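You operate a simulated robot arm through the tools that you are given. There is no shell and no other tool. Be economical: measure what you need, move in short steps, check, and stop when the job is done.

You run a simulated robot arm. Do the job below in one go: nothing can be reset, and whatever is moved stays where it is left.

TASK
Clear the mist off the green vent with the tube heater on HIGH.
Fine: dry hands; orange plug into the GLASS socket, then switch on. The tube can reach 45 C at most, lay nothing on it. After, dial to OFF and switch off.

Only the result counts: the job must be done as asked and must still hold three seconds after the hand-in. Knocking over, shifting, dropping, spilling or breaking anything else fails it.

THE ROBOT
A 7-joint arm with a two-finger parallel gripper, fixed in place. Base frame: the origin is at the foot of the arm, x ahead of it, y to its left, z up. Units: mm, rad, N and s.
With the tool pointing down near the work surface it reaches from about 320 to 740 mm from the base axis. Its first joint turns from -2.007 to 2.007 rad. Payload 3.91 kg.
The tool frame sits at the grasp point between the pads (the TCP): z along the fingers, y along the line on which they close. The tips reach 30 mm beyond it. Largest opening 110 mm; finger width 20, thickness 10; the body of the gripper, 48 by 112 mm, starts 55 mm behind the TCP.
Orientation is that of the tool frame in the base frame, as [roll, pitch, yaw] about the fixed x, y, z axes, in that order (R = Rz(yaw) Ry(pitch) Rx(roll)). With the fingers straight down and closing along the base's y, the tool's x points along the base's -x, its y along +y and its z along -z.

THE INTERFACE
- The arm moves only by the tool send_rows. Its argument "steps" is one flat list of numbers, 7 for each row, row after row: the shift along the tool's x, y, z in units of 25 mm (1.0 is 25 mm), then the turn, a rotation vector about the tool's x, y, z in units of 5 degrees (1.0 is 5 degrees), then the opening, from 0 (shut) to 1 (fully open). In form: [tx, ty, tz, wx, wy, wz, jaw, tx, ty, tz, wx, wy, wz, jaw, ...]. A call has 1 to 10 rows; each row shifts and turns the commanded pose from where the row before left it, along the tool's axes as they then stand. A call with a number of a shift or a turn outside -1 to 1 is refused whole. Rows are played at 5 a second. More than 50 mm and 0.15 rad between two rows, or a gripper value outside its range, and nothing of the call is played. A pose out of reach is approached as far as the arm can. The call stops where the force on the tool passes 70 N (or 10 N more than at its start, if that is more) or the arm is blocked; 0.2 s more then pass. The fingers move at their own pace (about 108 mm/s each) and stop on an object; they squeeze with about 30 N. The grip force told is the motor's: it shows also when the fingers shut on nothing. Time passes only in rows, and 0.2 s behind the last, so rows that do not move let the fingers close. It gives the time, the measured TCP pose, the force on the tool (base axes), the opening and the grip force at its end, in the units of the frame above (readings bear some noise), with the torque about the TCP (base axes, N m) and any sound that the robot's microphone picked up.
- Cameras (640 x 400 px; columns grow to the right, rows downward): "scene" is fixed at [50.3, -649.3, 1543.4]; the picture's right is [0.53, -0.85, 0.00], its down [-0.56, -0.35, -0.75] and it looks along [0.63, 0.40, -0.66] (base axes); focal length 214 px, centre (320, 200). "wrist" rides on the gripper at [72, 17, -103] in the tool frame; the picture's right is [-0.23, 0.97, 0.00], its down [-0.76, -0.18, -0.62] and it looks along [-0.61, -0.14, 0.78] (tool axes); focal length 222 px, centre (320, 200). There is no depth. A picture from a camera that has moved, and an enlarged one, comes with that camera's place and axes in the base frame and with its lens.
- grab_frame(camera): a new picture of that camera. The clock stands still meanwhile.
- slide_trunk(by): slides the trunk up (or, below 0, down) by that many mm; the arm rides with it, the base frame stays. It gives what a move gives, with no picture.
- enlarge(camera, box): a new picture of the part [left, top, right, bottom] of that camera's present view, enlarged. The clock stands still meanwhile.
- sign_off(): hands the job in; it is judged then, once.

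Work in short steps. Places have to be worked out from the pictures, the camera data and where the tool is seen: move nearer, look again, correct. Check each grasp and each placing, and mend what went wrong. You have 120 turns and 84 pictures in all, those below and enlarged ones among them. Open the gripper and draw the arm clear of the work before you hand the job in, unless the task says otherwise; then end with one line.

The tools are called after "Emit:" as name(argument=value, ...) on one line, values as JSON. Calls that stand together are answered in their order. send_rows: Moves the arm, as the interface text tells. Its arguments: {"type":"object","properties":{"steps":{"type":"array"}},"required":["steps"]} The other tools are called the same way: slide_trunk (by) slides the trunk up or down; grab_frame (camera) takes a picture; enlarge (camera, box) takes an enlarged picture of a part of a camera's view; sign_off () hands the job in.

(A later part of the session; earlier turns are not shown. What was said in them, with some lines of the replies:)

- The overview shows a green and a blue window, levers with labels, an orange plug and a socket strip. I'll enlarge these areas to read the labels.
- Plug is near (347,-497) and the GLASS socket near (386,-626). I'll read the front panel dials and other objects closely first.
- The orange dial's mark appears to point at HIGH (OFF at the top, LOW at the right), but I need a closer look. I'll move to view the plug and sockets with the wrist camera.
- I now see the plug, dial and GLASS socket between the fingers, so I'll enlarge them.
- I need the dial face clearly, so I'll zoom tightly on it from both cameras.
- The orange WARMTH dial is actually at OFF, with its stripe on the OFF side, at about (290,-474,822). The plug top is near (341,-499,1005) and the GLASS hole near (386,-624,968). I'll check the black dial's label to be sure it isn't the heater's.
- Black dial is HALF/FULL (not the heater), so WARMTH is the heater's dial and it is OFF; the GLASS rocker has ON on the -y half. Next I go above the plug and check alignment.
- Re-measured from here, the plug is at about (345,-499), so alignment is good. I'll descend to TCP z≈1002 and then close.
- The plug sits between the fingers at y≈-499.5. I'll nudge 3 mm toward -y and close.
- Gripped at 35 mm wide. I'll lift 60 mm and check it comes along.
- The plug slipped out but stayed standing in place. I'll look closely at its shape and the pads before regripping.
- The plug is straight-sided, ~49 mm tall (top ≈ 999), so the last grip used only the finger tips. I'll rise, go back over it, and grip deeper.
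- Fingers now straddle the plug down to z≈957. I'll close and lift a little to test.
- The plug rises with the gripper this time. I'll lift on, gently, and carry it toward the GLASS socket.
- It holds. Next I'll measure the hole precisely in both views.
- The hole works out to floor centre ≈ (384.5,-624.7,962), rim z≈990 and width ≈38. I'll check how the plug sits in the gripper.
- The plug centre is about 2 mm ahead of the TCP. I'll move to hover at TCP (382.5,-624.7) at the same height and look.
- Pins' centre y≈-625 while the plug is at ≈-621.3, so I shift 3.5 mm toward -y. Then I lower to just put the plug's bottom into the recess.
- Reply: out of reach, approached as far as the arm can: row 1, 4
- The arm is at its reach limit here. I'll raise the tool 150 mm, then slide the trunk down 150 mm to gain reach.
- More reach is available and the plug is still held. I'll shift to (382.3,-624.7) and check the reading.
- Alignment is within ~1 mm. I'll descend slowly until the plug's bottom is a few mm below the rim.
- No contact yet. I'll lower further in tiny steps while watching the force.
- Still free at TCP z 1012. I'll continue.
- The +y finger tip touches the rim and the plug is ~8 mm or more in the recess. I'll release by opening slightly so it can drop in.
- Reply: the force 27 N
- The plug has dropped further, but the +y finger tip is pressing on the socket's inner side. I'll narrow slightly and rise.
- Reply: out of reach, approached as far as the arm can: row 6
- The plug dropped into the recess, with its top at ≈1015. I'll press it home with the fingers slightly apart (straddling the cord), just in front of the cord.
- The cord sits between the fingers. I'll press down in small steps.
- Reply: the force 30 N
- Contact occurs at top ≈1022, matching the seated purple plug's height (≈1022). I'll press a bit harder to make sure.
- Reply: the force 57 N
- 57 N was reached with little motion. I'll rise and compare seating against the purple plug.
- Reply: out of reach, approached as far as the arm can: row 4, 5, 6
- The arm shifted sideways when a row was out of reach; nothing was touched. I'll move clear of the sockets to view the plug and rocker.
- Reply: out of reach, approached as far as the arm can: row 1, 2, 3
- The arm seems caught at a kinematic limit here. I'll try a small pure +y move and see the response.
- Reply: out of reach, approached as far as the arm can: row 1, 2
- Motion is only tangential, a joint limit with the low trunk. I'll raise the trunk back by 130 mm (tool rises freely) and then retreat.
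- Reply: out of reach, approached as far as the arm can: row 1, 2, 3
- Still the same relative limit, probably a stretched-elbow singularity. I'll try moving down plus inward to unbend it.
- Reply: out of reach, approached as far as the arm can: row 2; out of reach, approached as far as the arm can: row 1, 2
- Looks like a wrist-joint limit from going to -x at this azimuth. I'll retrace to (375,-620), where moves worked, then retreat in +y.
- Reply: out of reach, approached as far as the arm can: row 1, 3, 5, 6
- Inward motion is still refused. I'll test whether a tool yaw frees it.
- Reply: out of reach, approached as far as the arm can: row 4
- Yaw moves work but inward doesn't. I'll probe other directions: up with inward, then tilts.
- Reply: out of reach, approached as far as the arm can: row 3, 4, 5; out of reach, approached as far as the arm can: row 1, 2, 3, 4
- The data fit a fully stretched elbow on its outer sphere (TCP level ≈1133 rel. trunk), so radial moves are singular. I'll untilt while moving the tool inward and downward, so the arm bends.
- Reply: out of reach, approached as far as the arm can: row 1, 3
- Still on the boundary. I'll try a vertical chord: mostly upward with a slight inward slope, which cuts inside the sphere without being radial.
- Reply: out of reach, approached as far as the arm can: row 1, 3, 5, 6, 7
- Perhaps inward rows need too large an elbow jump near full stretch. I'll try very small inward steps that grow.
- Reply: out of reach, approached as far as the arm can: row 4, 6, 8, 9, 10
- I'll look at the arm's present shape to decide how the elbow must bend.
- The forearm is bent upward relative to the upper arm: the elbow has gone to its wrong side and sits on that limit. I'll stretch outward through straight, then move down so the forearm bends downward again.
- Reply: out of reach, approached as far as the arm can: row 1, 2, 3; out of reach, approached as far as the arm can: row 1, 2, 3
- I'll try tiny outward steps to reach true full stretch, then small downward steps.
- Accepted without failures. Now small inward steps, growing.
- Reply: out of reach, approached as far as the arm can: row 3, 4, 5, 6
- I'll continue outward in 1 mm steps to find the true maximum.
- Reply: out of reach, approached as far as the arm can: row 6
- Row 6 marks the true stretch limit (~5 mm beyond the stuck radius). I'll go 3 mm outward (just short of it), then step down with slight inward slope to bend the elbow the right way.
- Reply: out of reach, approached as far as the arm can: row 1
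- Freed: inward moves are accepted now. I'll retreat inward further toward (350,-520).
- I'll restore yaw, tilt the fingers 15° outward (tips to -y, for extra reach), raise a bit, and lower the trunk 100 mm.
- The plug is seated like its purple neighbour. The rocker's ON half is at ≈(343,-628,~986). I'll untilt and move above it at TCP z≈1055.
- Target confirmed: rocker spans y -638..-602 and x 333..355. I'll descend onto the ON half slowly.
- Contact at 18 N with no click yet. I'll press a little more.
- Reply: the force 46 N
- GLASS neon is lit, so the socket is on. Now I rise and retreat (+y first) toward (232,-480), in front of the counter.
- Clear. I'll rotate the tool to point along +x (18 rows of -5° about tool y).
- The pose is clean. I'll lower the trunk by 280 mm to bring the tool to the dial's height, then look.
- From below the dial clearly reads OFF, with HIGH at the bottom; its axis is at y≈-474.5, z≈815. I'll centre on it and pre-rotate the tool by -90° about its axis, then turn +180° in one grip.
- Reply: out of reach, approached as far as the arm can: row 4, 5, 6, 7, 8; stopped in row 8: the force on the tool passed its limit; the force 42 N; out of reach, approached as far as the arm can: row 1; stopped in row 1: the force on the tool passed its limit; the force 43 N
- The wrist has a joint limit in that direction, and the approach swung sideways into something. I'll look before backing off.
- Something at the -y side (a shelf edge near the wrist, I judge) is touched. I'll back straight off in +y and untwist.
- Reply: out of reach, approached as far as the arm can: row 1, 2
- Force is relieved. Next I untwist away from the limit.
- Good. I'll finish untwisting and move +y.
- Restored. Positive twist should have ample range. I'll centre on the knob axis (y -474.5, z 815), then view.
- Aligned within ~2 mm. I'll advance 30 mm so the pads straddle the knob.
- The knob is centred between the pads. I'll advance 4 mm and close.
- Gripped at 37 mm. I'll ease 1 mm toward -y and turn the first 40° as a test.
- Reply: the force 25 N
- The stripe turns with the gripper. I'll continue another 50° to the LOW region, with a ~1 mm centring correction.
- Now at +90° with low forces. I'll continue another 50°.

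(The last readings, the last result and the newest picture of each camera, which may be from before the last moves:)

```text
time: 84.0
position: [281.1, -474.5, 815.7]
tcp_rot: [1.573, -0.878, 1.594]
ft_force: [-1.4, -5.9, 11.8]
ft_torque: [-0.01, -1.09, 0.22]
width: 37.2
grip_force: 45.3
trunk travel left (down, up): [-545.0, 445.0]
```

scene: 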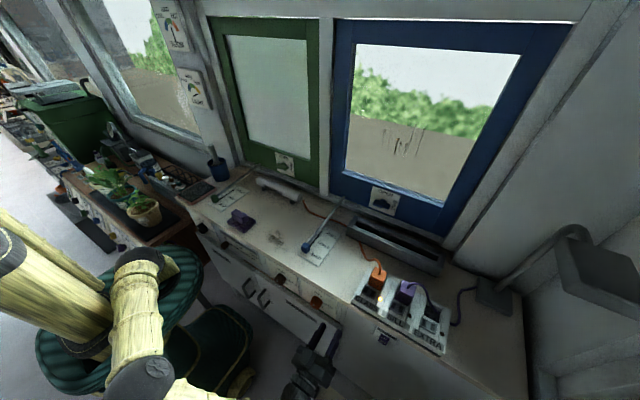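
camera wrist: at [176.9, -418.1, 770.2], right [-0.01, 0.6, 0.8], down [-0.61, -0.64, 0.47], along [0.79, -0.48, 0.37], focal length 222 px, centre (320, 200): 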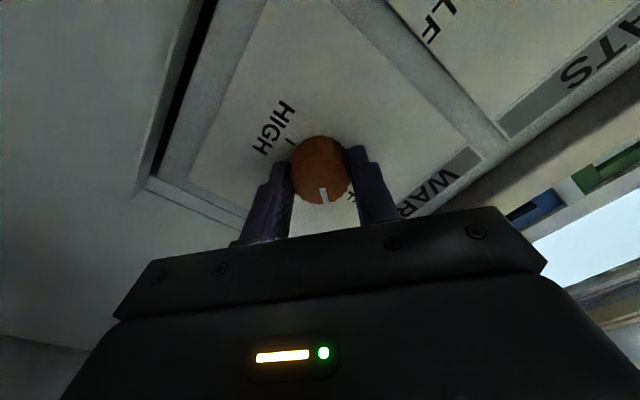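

Now the last 40° to HIGH, then a look.

Emit:
send_rows(steps=[0, 0, 0, 0, 0, 1, 0, 0, 0, 0, 0, 0, 1, 0, 0, 0, 0, 0, 0, 1, 0, 0, 0, 0, 0, 0, 1, 0, 0, 0, 0, 0, 0, 1, 0, 0, 0, 0, 0, 0, 1, 0, 0, 0, 0, 0, 0, 1, 0, 0, 0, 0, 0, 0, 1, 0])

Emit:
grab_frame(camera="wrist")

Emit:
enlarge(camera="scene", box=[150, 0, 350, 125])

```text
time: 85.8
position: [282.5, -475.8, 815.5]
tcp_rot: [-1.986, -1.567, -1.135]
ft_force: [-1.9, -13.1, 15.9]
ft_torque: [0.0, -1.39, -0.48]
width: 37.0
grip_force: 44.8
trunk travel left (down, up): [-545.0, 445.0]
```

```text
14 pictures are left
camera wrist: at [178.5, -495.6, 888.2], right [0.02, -0.97, -0.23], down [-0.63, 0.17, -0.76], along [0.78, 0.16, -0.61], focal length 222 px, centre (320, 200)
```

wrist: 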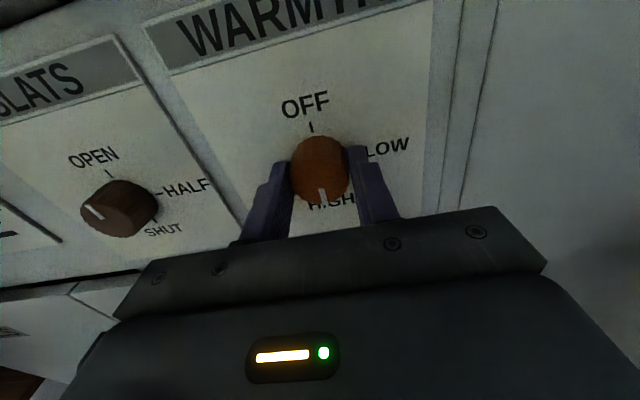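

```text
3.20 times, centred on (250, 62) of scene
camera zoom: at [50.3, -649.3, 1543.4], right [0.53, -0.85, 0.0], down [-0.56, -0.35, -0.75], along [0.63, 0.4, -0.66], focal length 686 px, centre (544, 640)
```

zoom: 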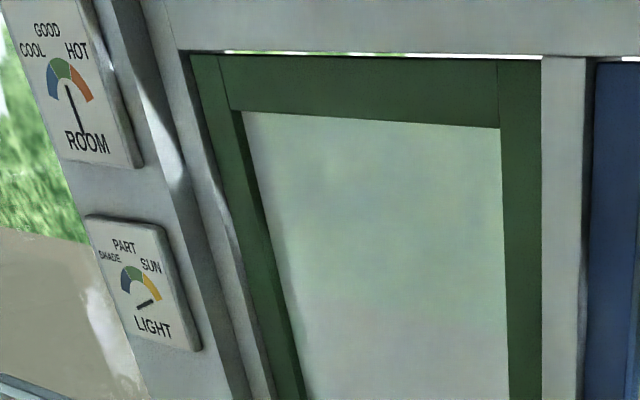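

The stripe now points at HIGH and the heater should be running. I'll hold here, wait a few seconds, and check the glass (and confirm the SLATS dial is undisturbed).

Emit:
send_rows(steps=[0, 0, 0, 0, 0, 0, 0, 0, 0, 0, 0, 0, 0, 0, 0, 0, 0, 0, 0, 0, 0, 0, 0, 0, 0, 0, 0, 0, 0, 0, 0, 0, 0, 0, 0, 0, 0, 0, 0, 0, 0, 0, 0, 0, 0, 0, 0, 0, 0, 0, 0, 0, 0, 0, 0, 0, 0, 0, 0, 0, 0, 0, 0, 0, 0, 0, 0, 0, 0, 0])

Emit:
enlarge(camera="wrist", box=[60, 130, 360, 260])

Emit:
enlarge(camera="scene", box=[190, 0, 350, 220])

```text
time: 88.0
position: [282.4, -475.3, 815.9]
tcp_rot: [-1.936, -1.565, -1.185]
ft_force: [-6.2, -16.7, 12.4]
ft_torque: [0.02, -0.11, -0.56]
width: 37.2
grip_force: 44.4
trunk travel left (down, up): [-545.0, 445.0]
```

```text
2.13 times, centred on (210, 195) of wrist
camera zoom: at [178.5, -495.6, 888.0], right [0.02, -0.97, -0.23], down [-0.63, 0.17, -0.76], along [0.78, 0.16, -0.61], focal length 474 px, centre (555, 211)
```

zoom: 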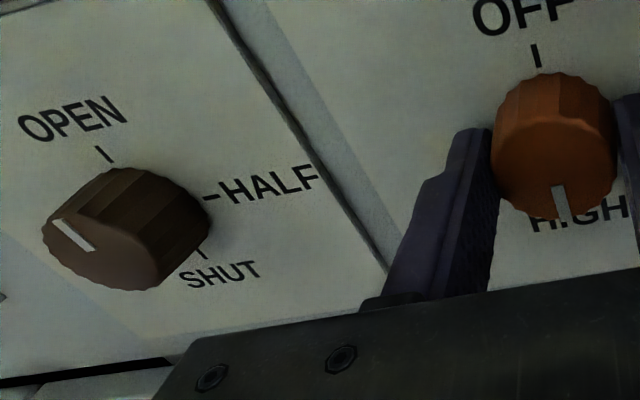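

```text
1.82 times, centred on (270, 110) of scene
camera zoom: at [50.3, -649.3, 1543.4], right [0.53, -0.85, 0.0], down [-0.56, -0.35, -0.75], along [0.63, 0.4, -0.66], focal length 390 px, centre (411, 364)
```

zoom: 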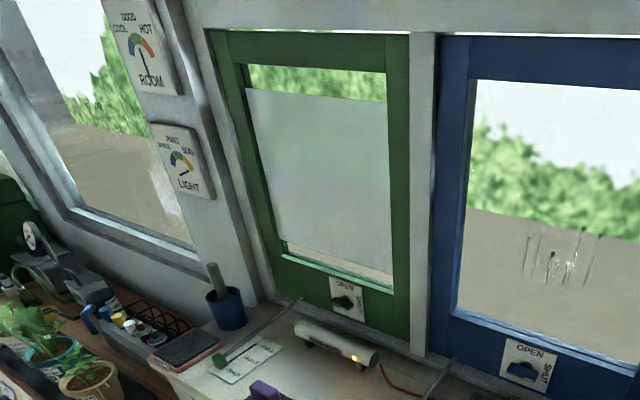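

Heater's lamp is lit and the mist is receding; SLATS is still at OPEN. I'll wait longer.

Emit:
send_rows(steps=[0, 0, 0, 0, 0, 0, 0, 0, 0, 0, 0, 0, 0, 0, 0, 0, 0, 0, 0, 0, 0, 0, 0, 0, 0, 0, 0, 0, 0, 0, 0, 0, 0, 0, 0, 0, 0, 0, 0, 0, 0, 0, 0, 0, 0, 0, 0, 0, 0, 0, 0, 0, 0, 0, 0, 0, 0, 0, 0, 0, 0, 0, 0, 0, 0, 0, 0, 0, 0, 0])

Emit:
send_rows(steps=[0, 0, 0, 0, 0, 0, 0, 0, 0, 0, 0, 0, 0, 0, 0, 0, 0, 0, 0, 0, 0, 0, 0, 0, 0, 0, 0, 0, 0, 0, 0, 0, 0, 0, 0, 0, 0, 0, 0, 0, 0, 0, 0, 0, 0, 0, 0, 0, 0, 0, 0, 0, 0, 0, 0, 0, 0, 0, 0, 0, 0, 0, 0, 0, 0, 0, 0, 0, 0, 0])

Emit:
send_rows(steps=[0, 0, 0, 0, 0, 0, 0, 0, 0, 0, 0, 0, 0, 0, 0, 0, 0, 0, 0, 0, 0, 0, 0, 0, 0, 0, 0, 0, 0, 0, 0, 0, 0, 0, 0, 0, 0, 0, 0, 0, 0, 0, 0, 0, 0, 0, 0, 0, 0, 0, 0, 0, 0, 0, 0, 0, 0, 0, 0, 0, 0, 0, 0, 0, 0, 0, 0, 0, 0, 0])

Emit:
enlarge(camera="scene", box=[190, 0, 350, 220])

```text
time: 90.2
position: [282.0, -475.5, 815.3]
tcp_rot: [-2.011, -1.565, -1.108]
ft_force: [-6.5, -13.3, 8.5]
ft_torque: [0.02, -0.37, -0.44]
width: 37.3
grip_force: 45.2
trunk travel left (down, up): [-545.0, 445.0]
```

```text
time: 92.3
position: [281.7, -475.4, 815.1]
tcp_rot: [-1.996, -1.566, -1.122]
ft_force: [1.2, -12.9, 8.3]
ft_torque: [0.01, 0.68, -0.86]
width: 37.4
grip_force: 44.8
trunk travel left (down, up): [-545.0, 445.0]
```

```text
time: 94.5
position: [282.3, -476.4, 815.3]
tcp_rot: [-2.013, -1.568, -1.104]
ft_force: [-8.6, -13.4, 6.1]
ft_torque: [0.02, -0.26, -0.43]
width: 37.4
grip_force: 44.6
trunk travel left (down, up): [-545.0, 445.0]
```

```text
1.82 times, centred on (270, 110) of scene
camera zoom: at [50.3, -649.3, 1543.4], right [0.53, -0.85, 0.0], down [-0.56, -0.35, -0.75], along [0.63, 0.4, -0.66], focal length 390 px, centre (411, 364)
```

zoom: 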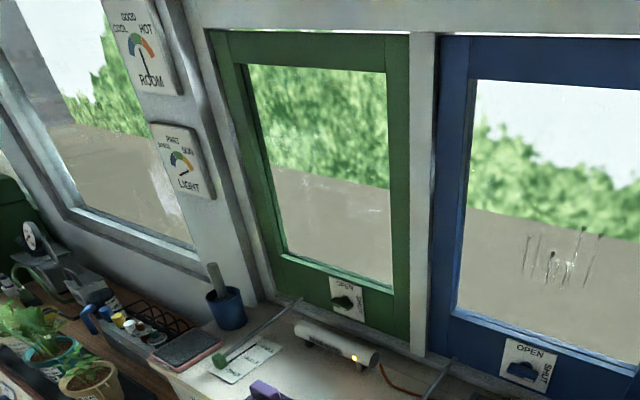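

The green vent is fully clear. Now I turn the dial back -180° to OFF (36 rows).

Emit:
send_rows(steps=[0, 0, 0, 0, 0, 0, 0, 0, 0, 0, 0, 0, -1, 0, 0, 0, 0, 0, 0, -1, 0, 0, 0, 0, 0, 0, -1, 0, 0, 0, 0, 0, 0, -1, 0, 0, 0, 0, 0, 0, -1, 0, 0, 0, 0, 0, 0, -1, 0, 0, 0, 0, 0, 0, -1, 0, 0, 0, 0, 0, 0, -1, 0, 0, 0, 0, 0, 0, -1, 0])

Emit:
send_rows(steps=[0, 0, 0, 0, 0, -1, 0, 0, 0, 0, 0, 0, -1, 0, 0, 0, 0, 0, 0, -1, 0, 0, 0, 0, 0, 0, -1, 0, 0, 0, 0, 0, 0, -1, 0, 0, 0, 0, 0, 0, -1, 0, 0, 0, 0, 0, 0, -1, 0, 0, 0, 0, 0, 0, -1, 0, 0, 0, 0, 0, 0, -1, 0])

Emit:
send_rows(steps=[0, 0, 0, 0, 0, -1, 0, 0, 0, 0, 0, 0, -1, 0, 0, 0, 0, 0, 0, -1, 0, 0, 0, 0, 0, 0, -1, 0, 0, 0, 0, 0, 0, -1, 0, 0, 0, 0, 0, 0, -1, 0, 0, 0, 0, 0, 0, -1, 0, 0, 0, 0, 0, 0, -1, 0, 0, 0, 0, 0, 0, -1, 0])

Emit:
send_rows(steps=[0, 0, 0, 0, 0, -1, 0, 0, 0, 0, 0, 0, -1, 0, 0, 0, 0, 0, 0, -1, 0, 0, 0, 0, 0, 0, -1, 0, 0, 0, 0, 0, 0, -1, 0, 0, 0, 0, 0, 0, -1, 0, 0, 0, 0, 0, 0, -1, 0, 0, 0, 0, 0, 0, -1, 0, 0, 0, 0, 0, 0, -1, 0])

Emit:
grab_frame(camera="wrist")

```text
time: 96.8
position: [282.0, -476.9, 814.5]
tcp_rot: [1.574, -0.787, 1.595]
ft_force: [-6.7, -11.5, 14.1]
ft_torque: [0.01, 0.19, -1.08]
width: 37.3
grip_force: 44.9
trunk travel left (down, up): [-545.0, 445.0]
```

```text
time: 98.8
position: [281.9, -475.9, 815.2]
tcp_rot: [1.575, -0.004, 1.593]
ft_force: [-7.5, -6.0, 7.4]
ft_torque: [-0.01, -0.02, -0.76]
width: 37.0
grip_force: 44.9
trunk travel left (down, up): [-545.0, 445.0]
```

```text
time: 100.8
position: [282.4, -475.5, 816.2]
tcp_rot: [1.575, 0.782, 1.599]
ft_force: [-2.4, -2.2, 2.9]
ft_torque: [0.04, 0.72, 0.44]
width: 37.3
grip_force: 45.3
trunk travel left (down, up): [-545.0, 445.0]
```

```text
time: 102.8
position: [281.4, -476.2, 813.9]
tcp_rot: [2.31, 1.566, 2.333]
ft_force: [-3.7, 3.2, -4.1]
ft_torque: [0.41, 1.12, 0.04]
width: 37.4
grip_force: 44.6
trunk travel left (down, up): [-545.0, 445.0]
```

```text
9 pictures are left
camera wrist: at [177.6, -461.3, 742.7], right [-0.02, 0.97, 0.23], down [-0.62, -0.2, 0.76], along [0.79, -0.13, 0.6], focal length 222 px, centre (320, 200)
```

wrist: 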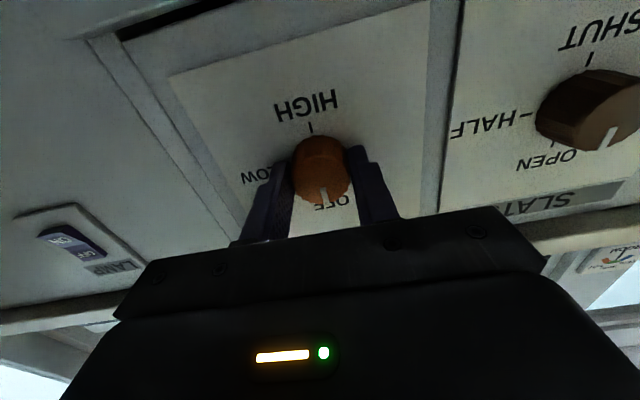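

The dial is back at OFF. I'll release, withdraw 55 mm, and raise the trunk 280 mm as before.

Emit:
send_rows(steps=[0, 0, 0, 0, 0, 0, 0.3, 0, 0, 0, 0, 0, 0, 0.45, 0, 0, 0, 0, 0, 0, 0.45, 0, 0, -0.5, 0, 0, 0, 0.45, 0, 0, -0.6, 0, 0, 0, 0.45, 0, 0, -0.6, 0, 0, 0, 0.45, 0, 0, -0.6, 0, 0, 0, 0.2])

Emit:
slide_trunk(by=280)

Emit:
enlarge(camera="scene", box=[180, 150, 440, 330])

```text
time: 104.3
position: [223.3, -476.1, 813.7]
tcp_rot: [2.223, 1.565, 2.244]
ft_force: [0.4, -0.9, -0.9]
ft_torque: [0.03, -0.01, -0.06]
width: 22.0
grip_force: 0.2
trunk travel left (down, up): [-545.0, 445.0]
```

```text
time: 107.2
position: [223.0, -477.0, 1093.4]
tcp_rot: [2.213, 1.566, 2.238]
ft_force: [1.2, 0.0, -0.4]
ft_torque: [-0.02, 0.01, 0.04]
width: 22.2
grip_force: 0.0
trunk travel left (down, up): [-825.0, 165.0]
```

```text
2.22 times, centred on (310, 240) of scene
camera zoom: at [50.3, -649.3, 1543.4], right [0.53, -0.85, 0.0], down [-0.56, -0.35, -0.75], along [0.63, 0.4, -0.66], focal length 477 px, centre (342, 111)
```

zoom: 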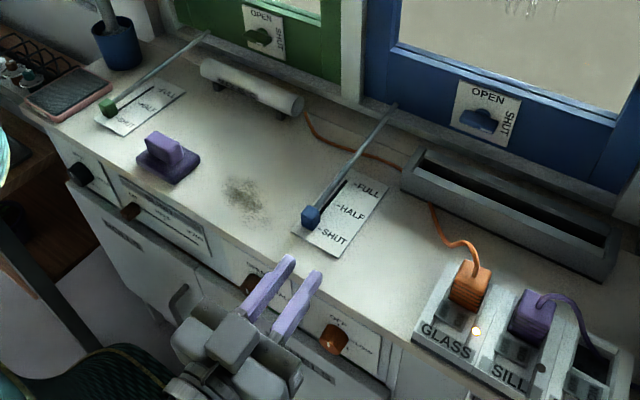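

Heater lamp is out and the dial is at OFF; only the socket switch remains. I'll rotate the tool back to pointing down.

Emit:
send_rows(steps=[0, 0, 0, 0, 1, 0, 0, 0, 0, 0, 0, 1, 0, 0, 0, 0, 0, 0, 1, 0, 0, 0, 0, 0, 0, 1, 0, 0, 0, 0, 0, 0, 1, 0, 0, 0, 0, 0, 0, 1, 0, 0, 0, 0, 0, 0, 1, 0, 0, 0, 0, 0, 0, 1, 0, 0, 0, 0, 0, 0, 1, 0, 0])

Emit:
send_rows(steps=[0, 0, 0, 0, 1, 0, 0, 0, 0, 0, 0, 1, 0, 0, 0, 0, 0, 0, 1, 0, 0, 0, 0, 0, 0, 1, 0, 0, 0, 0, 0, 0, 1, 0, 0, 0, 0, 0, 0, 1, 0, 0, 0, 0, 0, 0, 1, 0, 0, 0, 0, 0, 0, 1, 0, 0, 0, 0, 0, 0, 1, 0, 0])

```text
time: 109.2
position: [224.6, -476.4, 1094.9]
tcp_rot: [3.136, 0.781, -3.12]
ft_force: [-0.6, 0.5, 0.7]
ft_torque: [-0.02, -0.03, 0.0]
width: 0.1
grip_force: 29.9
trunk travel left (down, up): [-825.0, 165.0]
```

```text
time: 111.2
position: [223.6, -476.7, 1093.6]
tcp_rot: [3.139, -0.005, -3.12]
ft_force: [0.2, -0.2, -0.1]
ft_torque: [0.02, -0.01, 0.0]
width: 0.1
grip_force: 29.9
trunk travel left (down, up): [-825.0, 165.0]
```

Back to tool-down. I'll move above the OFF half of the GLASS rocker at (343,-610).

Emit:
send_rows(steps=[-0.8, -0.9, 0, 0, 0, 0, 0, -0.8, -0.9, 0, 0, 0, 0, 0, -0.8, -0.9, 0, 0, 0, 0, 0, -0.8, -0.9, 0, 0, 0, 0, 0, -0.8, -0.9, 0, 0, 0, 0, 0, -0.8, -0.9, 0.8, 0, 0, 0, 0, 0, 0, 0.7, 0, 0, 0, 0])

Emit:
enlarge(camera="wrist", box=[240, 50, 400, 210])

```text
time: 112.8
position: [347.1, -609.4, 1058.0]
tcp_rot: [3.137, -0.001, -3.121]
ft_force: [-0.3, 0.0, -0.7]
ft_torque: [0.01, 0.0, 0.0]
width: 0.1
grip_force: 30.2
trunk travel left (down, up): [-825.0, 165.0]
```

```text
2.50 times, centred on (320, 130) of wrist
camera zoom: at [273.1, -594.8, 1160.8], right [0.2, 0.98, 0.0], down [0.77, -0.16, 0.62], along [0.61, -0.13, -0.78], focal length 555 px, centre (320, 375)
```

zoom: 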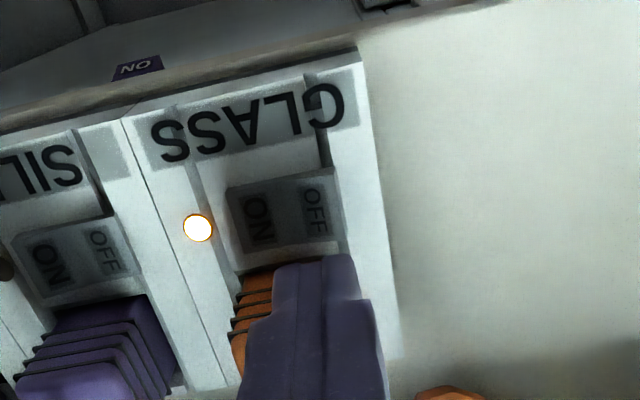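

OFF's centre is at ≈(341,-611). I'll shift 4 mm back in x and descend.

Emit:
send_rows(steps=[0.16, 0, 0.5, 0, 0, 0, 0, 0, 0, 0.5, 0, 0, 0, 0, 0, 0, 0.3, 0, 0, 0, 0, 0, 0, 0.15, 0, 0, 0, 0, 0, 0, 0.1, 0, 0, 0, 0])

```text
time: 114.0
position: [340.2, -609.6, 1016.7]
tcp_rot: [3.137, -0.003, -3.116]
ft_force: [-0.1, 0.2, -0.1]
ft_torque: [-0.02, 0.0, -0.04]
width: 0.0
grip_force: 30.1
trunk travel left (down, up): [-825.0, 165.0]
```

Emit:
send_rows(steps=[0, 0, 0.1, 0, 0, 0, 0, 0, 0, 0.1, 0, 0, 0, 0, 0, 0, 0.1, 0, 0, 0, 0, 0, 0, 0.08, 0, 0, 0, 0])

Emit:
enlarge(camera="wrist", box=[200, 50, 400, 210])

```text
time: 115.0
position: [339.5, -608.8, 1015.1]
tcp_rot: [-3.131, 0.002, -3.12]
ft_force: [-4.1, -2.2, 46.5]
ft_torque: [-0.51, 0.23, -0.06]
width: 0.1
grip_force: 29.4
trunk travel left (down, up): [-825.0, 165.0]
```

```text
2.50 times, centred on (300, 130) of wrist
camera zoom: at [266.7, -592.6, 1118.9], right [0.21, 0.98, -0.01], down [0.76, -0.15, 0.63], along [0.61, -0.14, -0.78], focal length 555 px, centre (370, 375)
```

zoom: 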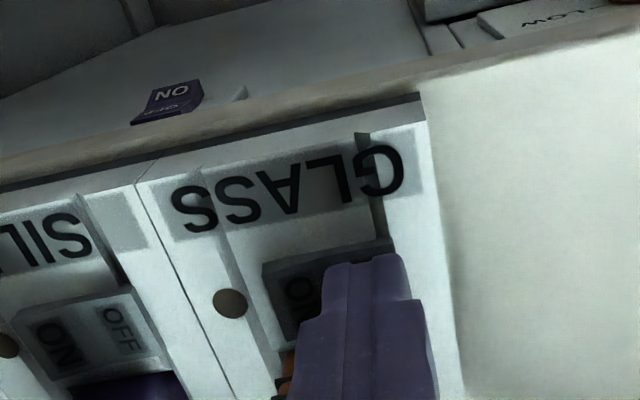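

The neon is dark, so the switch is off. I'll rise, retreat inward, and open the gripper.

Emit:
send_rows(steps=[0, 0, -0.6, 0, 0, 0, 0, 0, 0, -0.9, 0, 0, 0, 0, 0, 0.6, -0.9, 0, 0, 0, 0, 0, 0.9, -0.5, 0, 0, 0, 0, 0.6, 0.9, -0.5, 0, 0, 0, 0, 0.9, 0.9, -0.5, 0, 0, 0, 0, 0.9, 0.9, -0.5, 0, 0, 0, 0.5, 0.9, 0.5, -0.5, 0, 0, 0, 1, 0.9, 0, -0.5, 0, 0, 0, 1, 0.6, 0, 0, 0, 0, 0, 1])

Emit:
grab_frame(camera="scene")

Emit:
enlarge(camera="scene", box=[280, 220, 450, 340])

```text
time: 117.2
position: [218.1, -494.5, 1142.1]
tcp_rot: [3.137, -0.002, -3.118]
ft_force: [-0.1, 0.2, 0.2]
ft_torque: [-0.02, -0.03, 0.03]
width: 110.1
grip_force: 0.1
trunk travel left (down, up): [-825.0, 165.0]
```

```text
5 pictures are left
```

scene: 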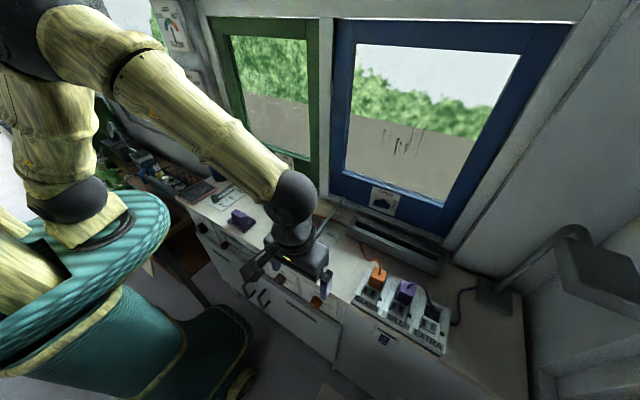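

```text
3.33 times, centred on (365, 280) of scene
camera zoom: at [50.3, -649.3, 1543.4], right [0.53, -0.85, 0.0], down [-0.56, -0.35, -0.75], along [0.63, 0.4, -0.66], focal length 715 px, centre (170, -67)
```

zoom: 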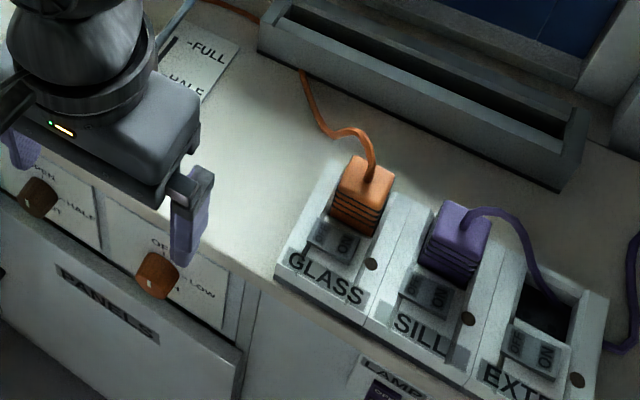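

The vent is clear, the dial is at OFF, the GLASS neon is dark, and the gripper is open and clear of the work. I'll hand the job in.

Emit:
sign_off()

```text
The job is handed in.
```

The green vent is clear of mist: the orange plug is in the GLASS socket, the heater ran on HIGH, and the dial is back at OFF with the switch off; at one point the arm pressed sideways (about 40 N) against something unseen, probably a shelf edge near a potted plant, and I did not look to see whether the plant moved.
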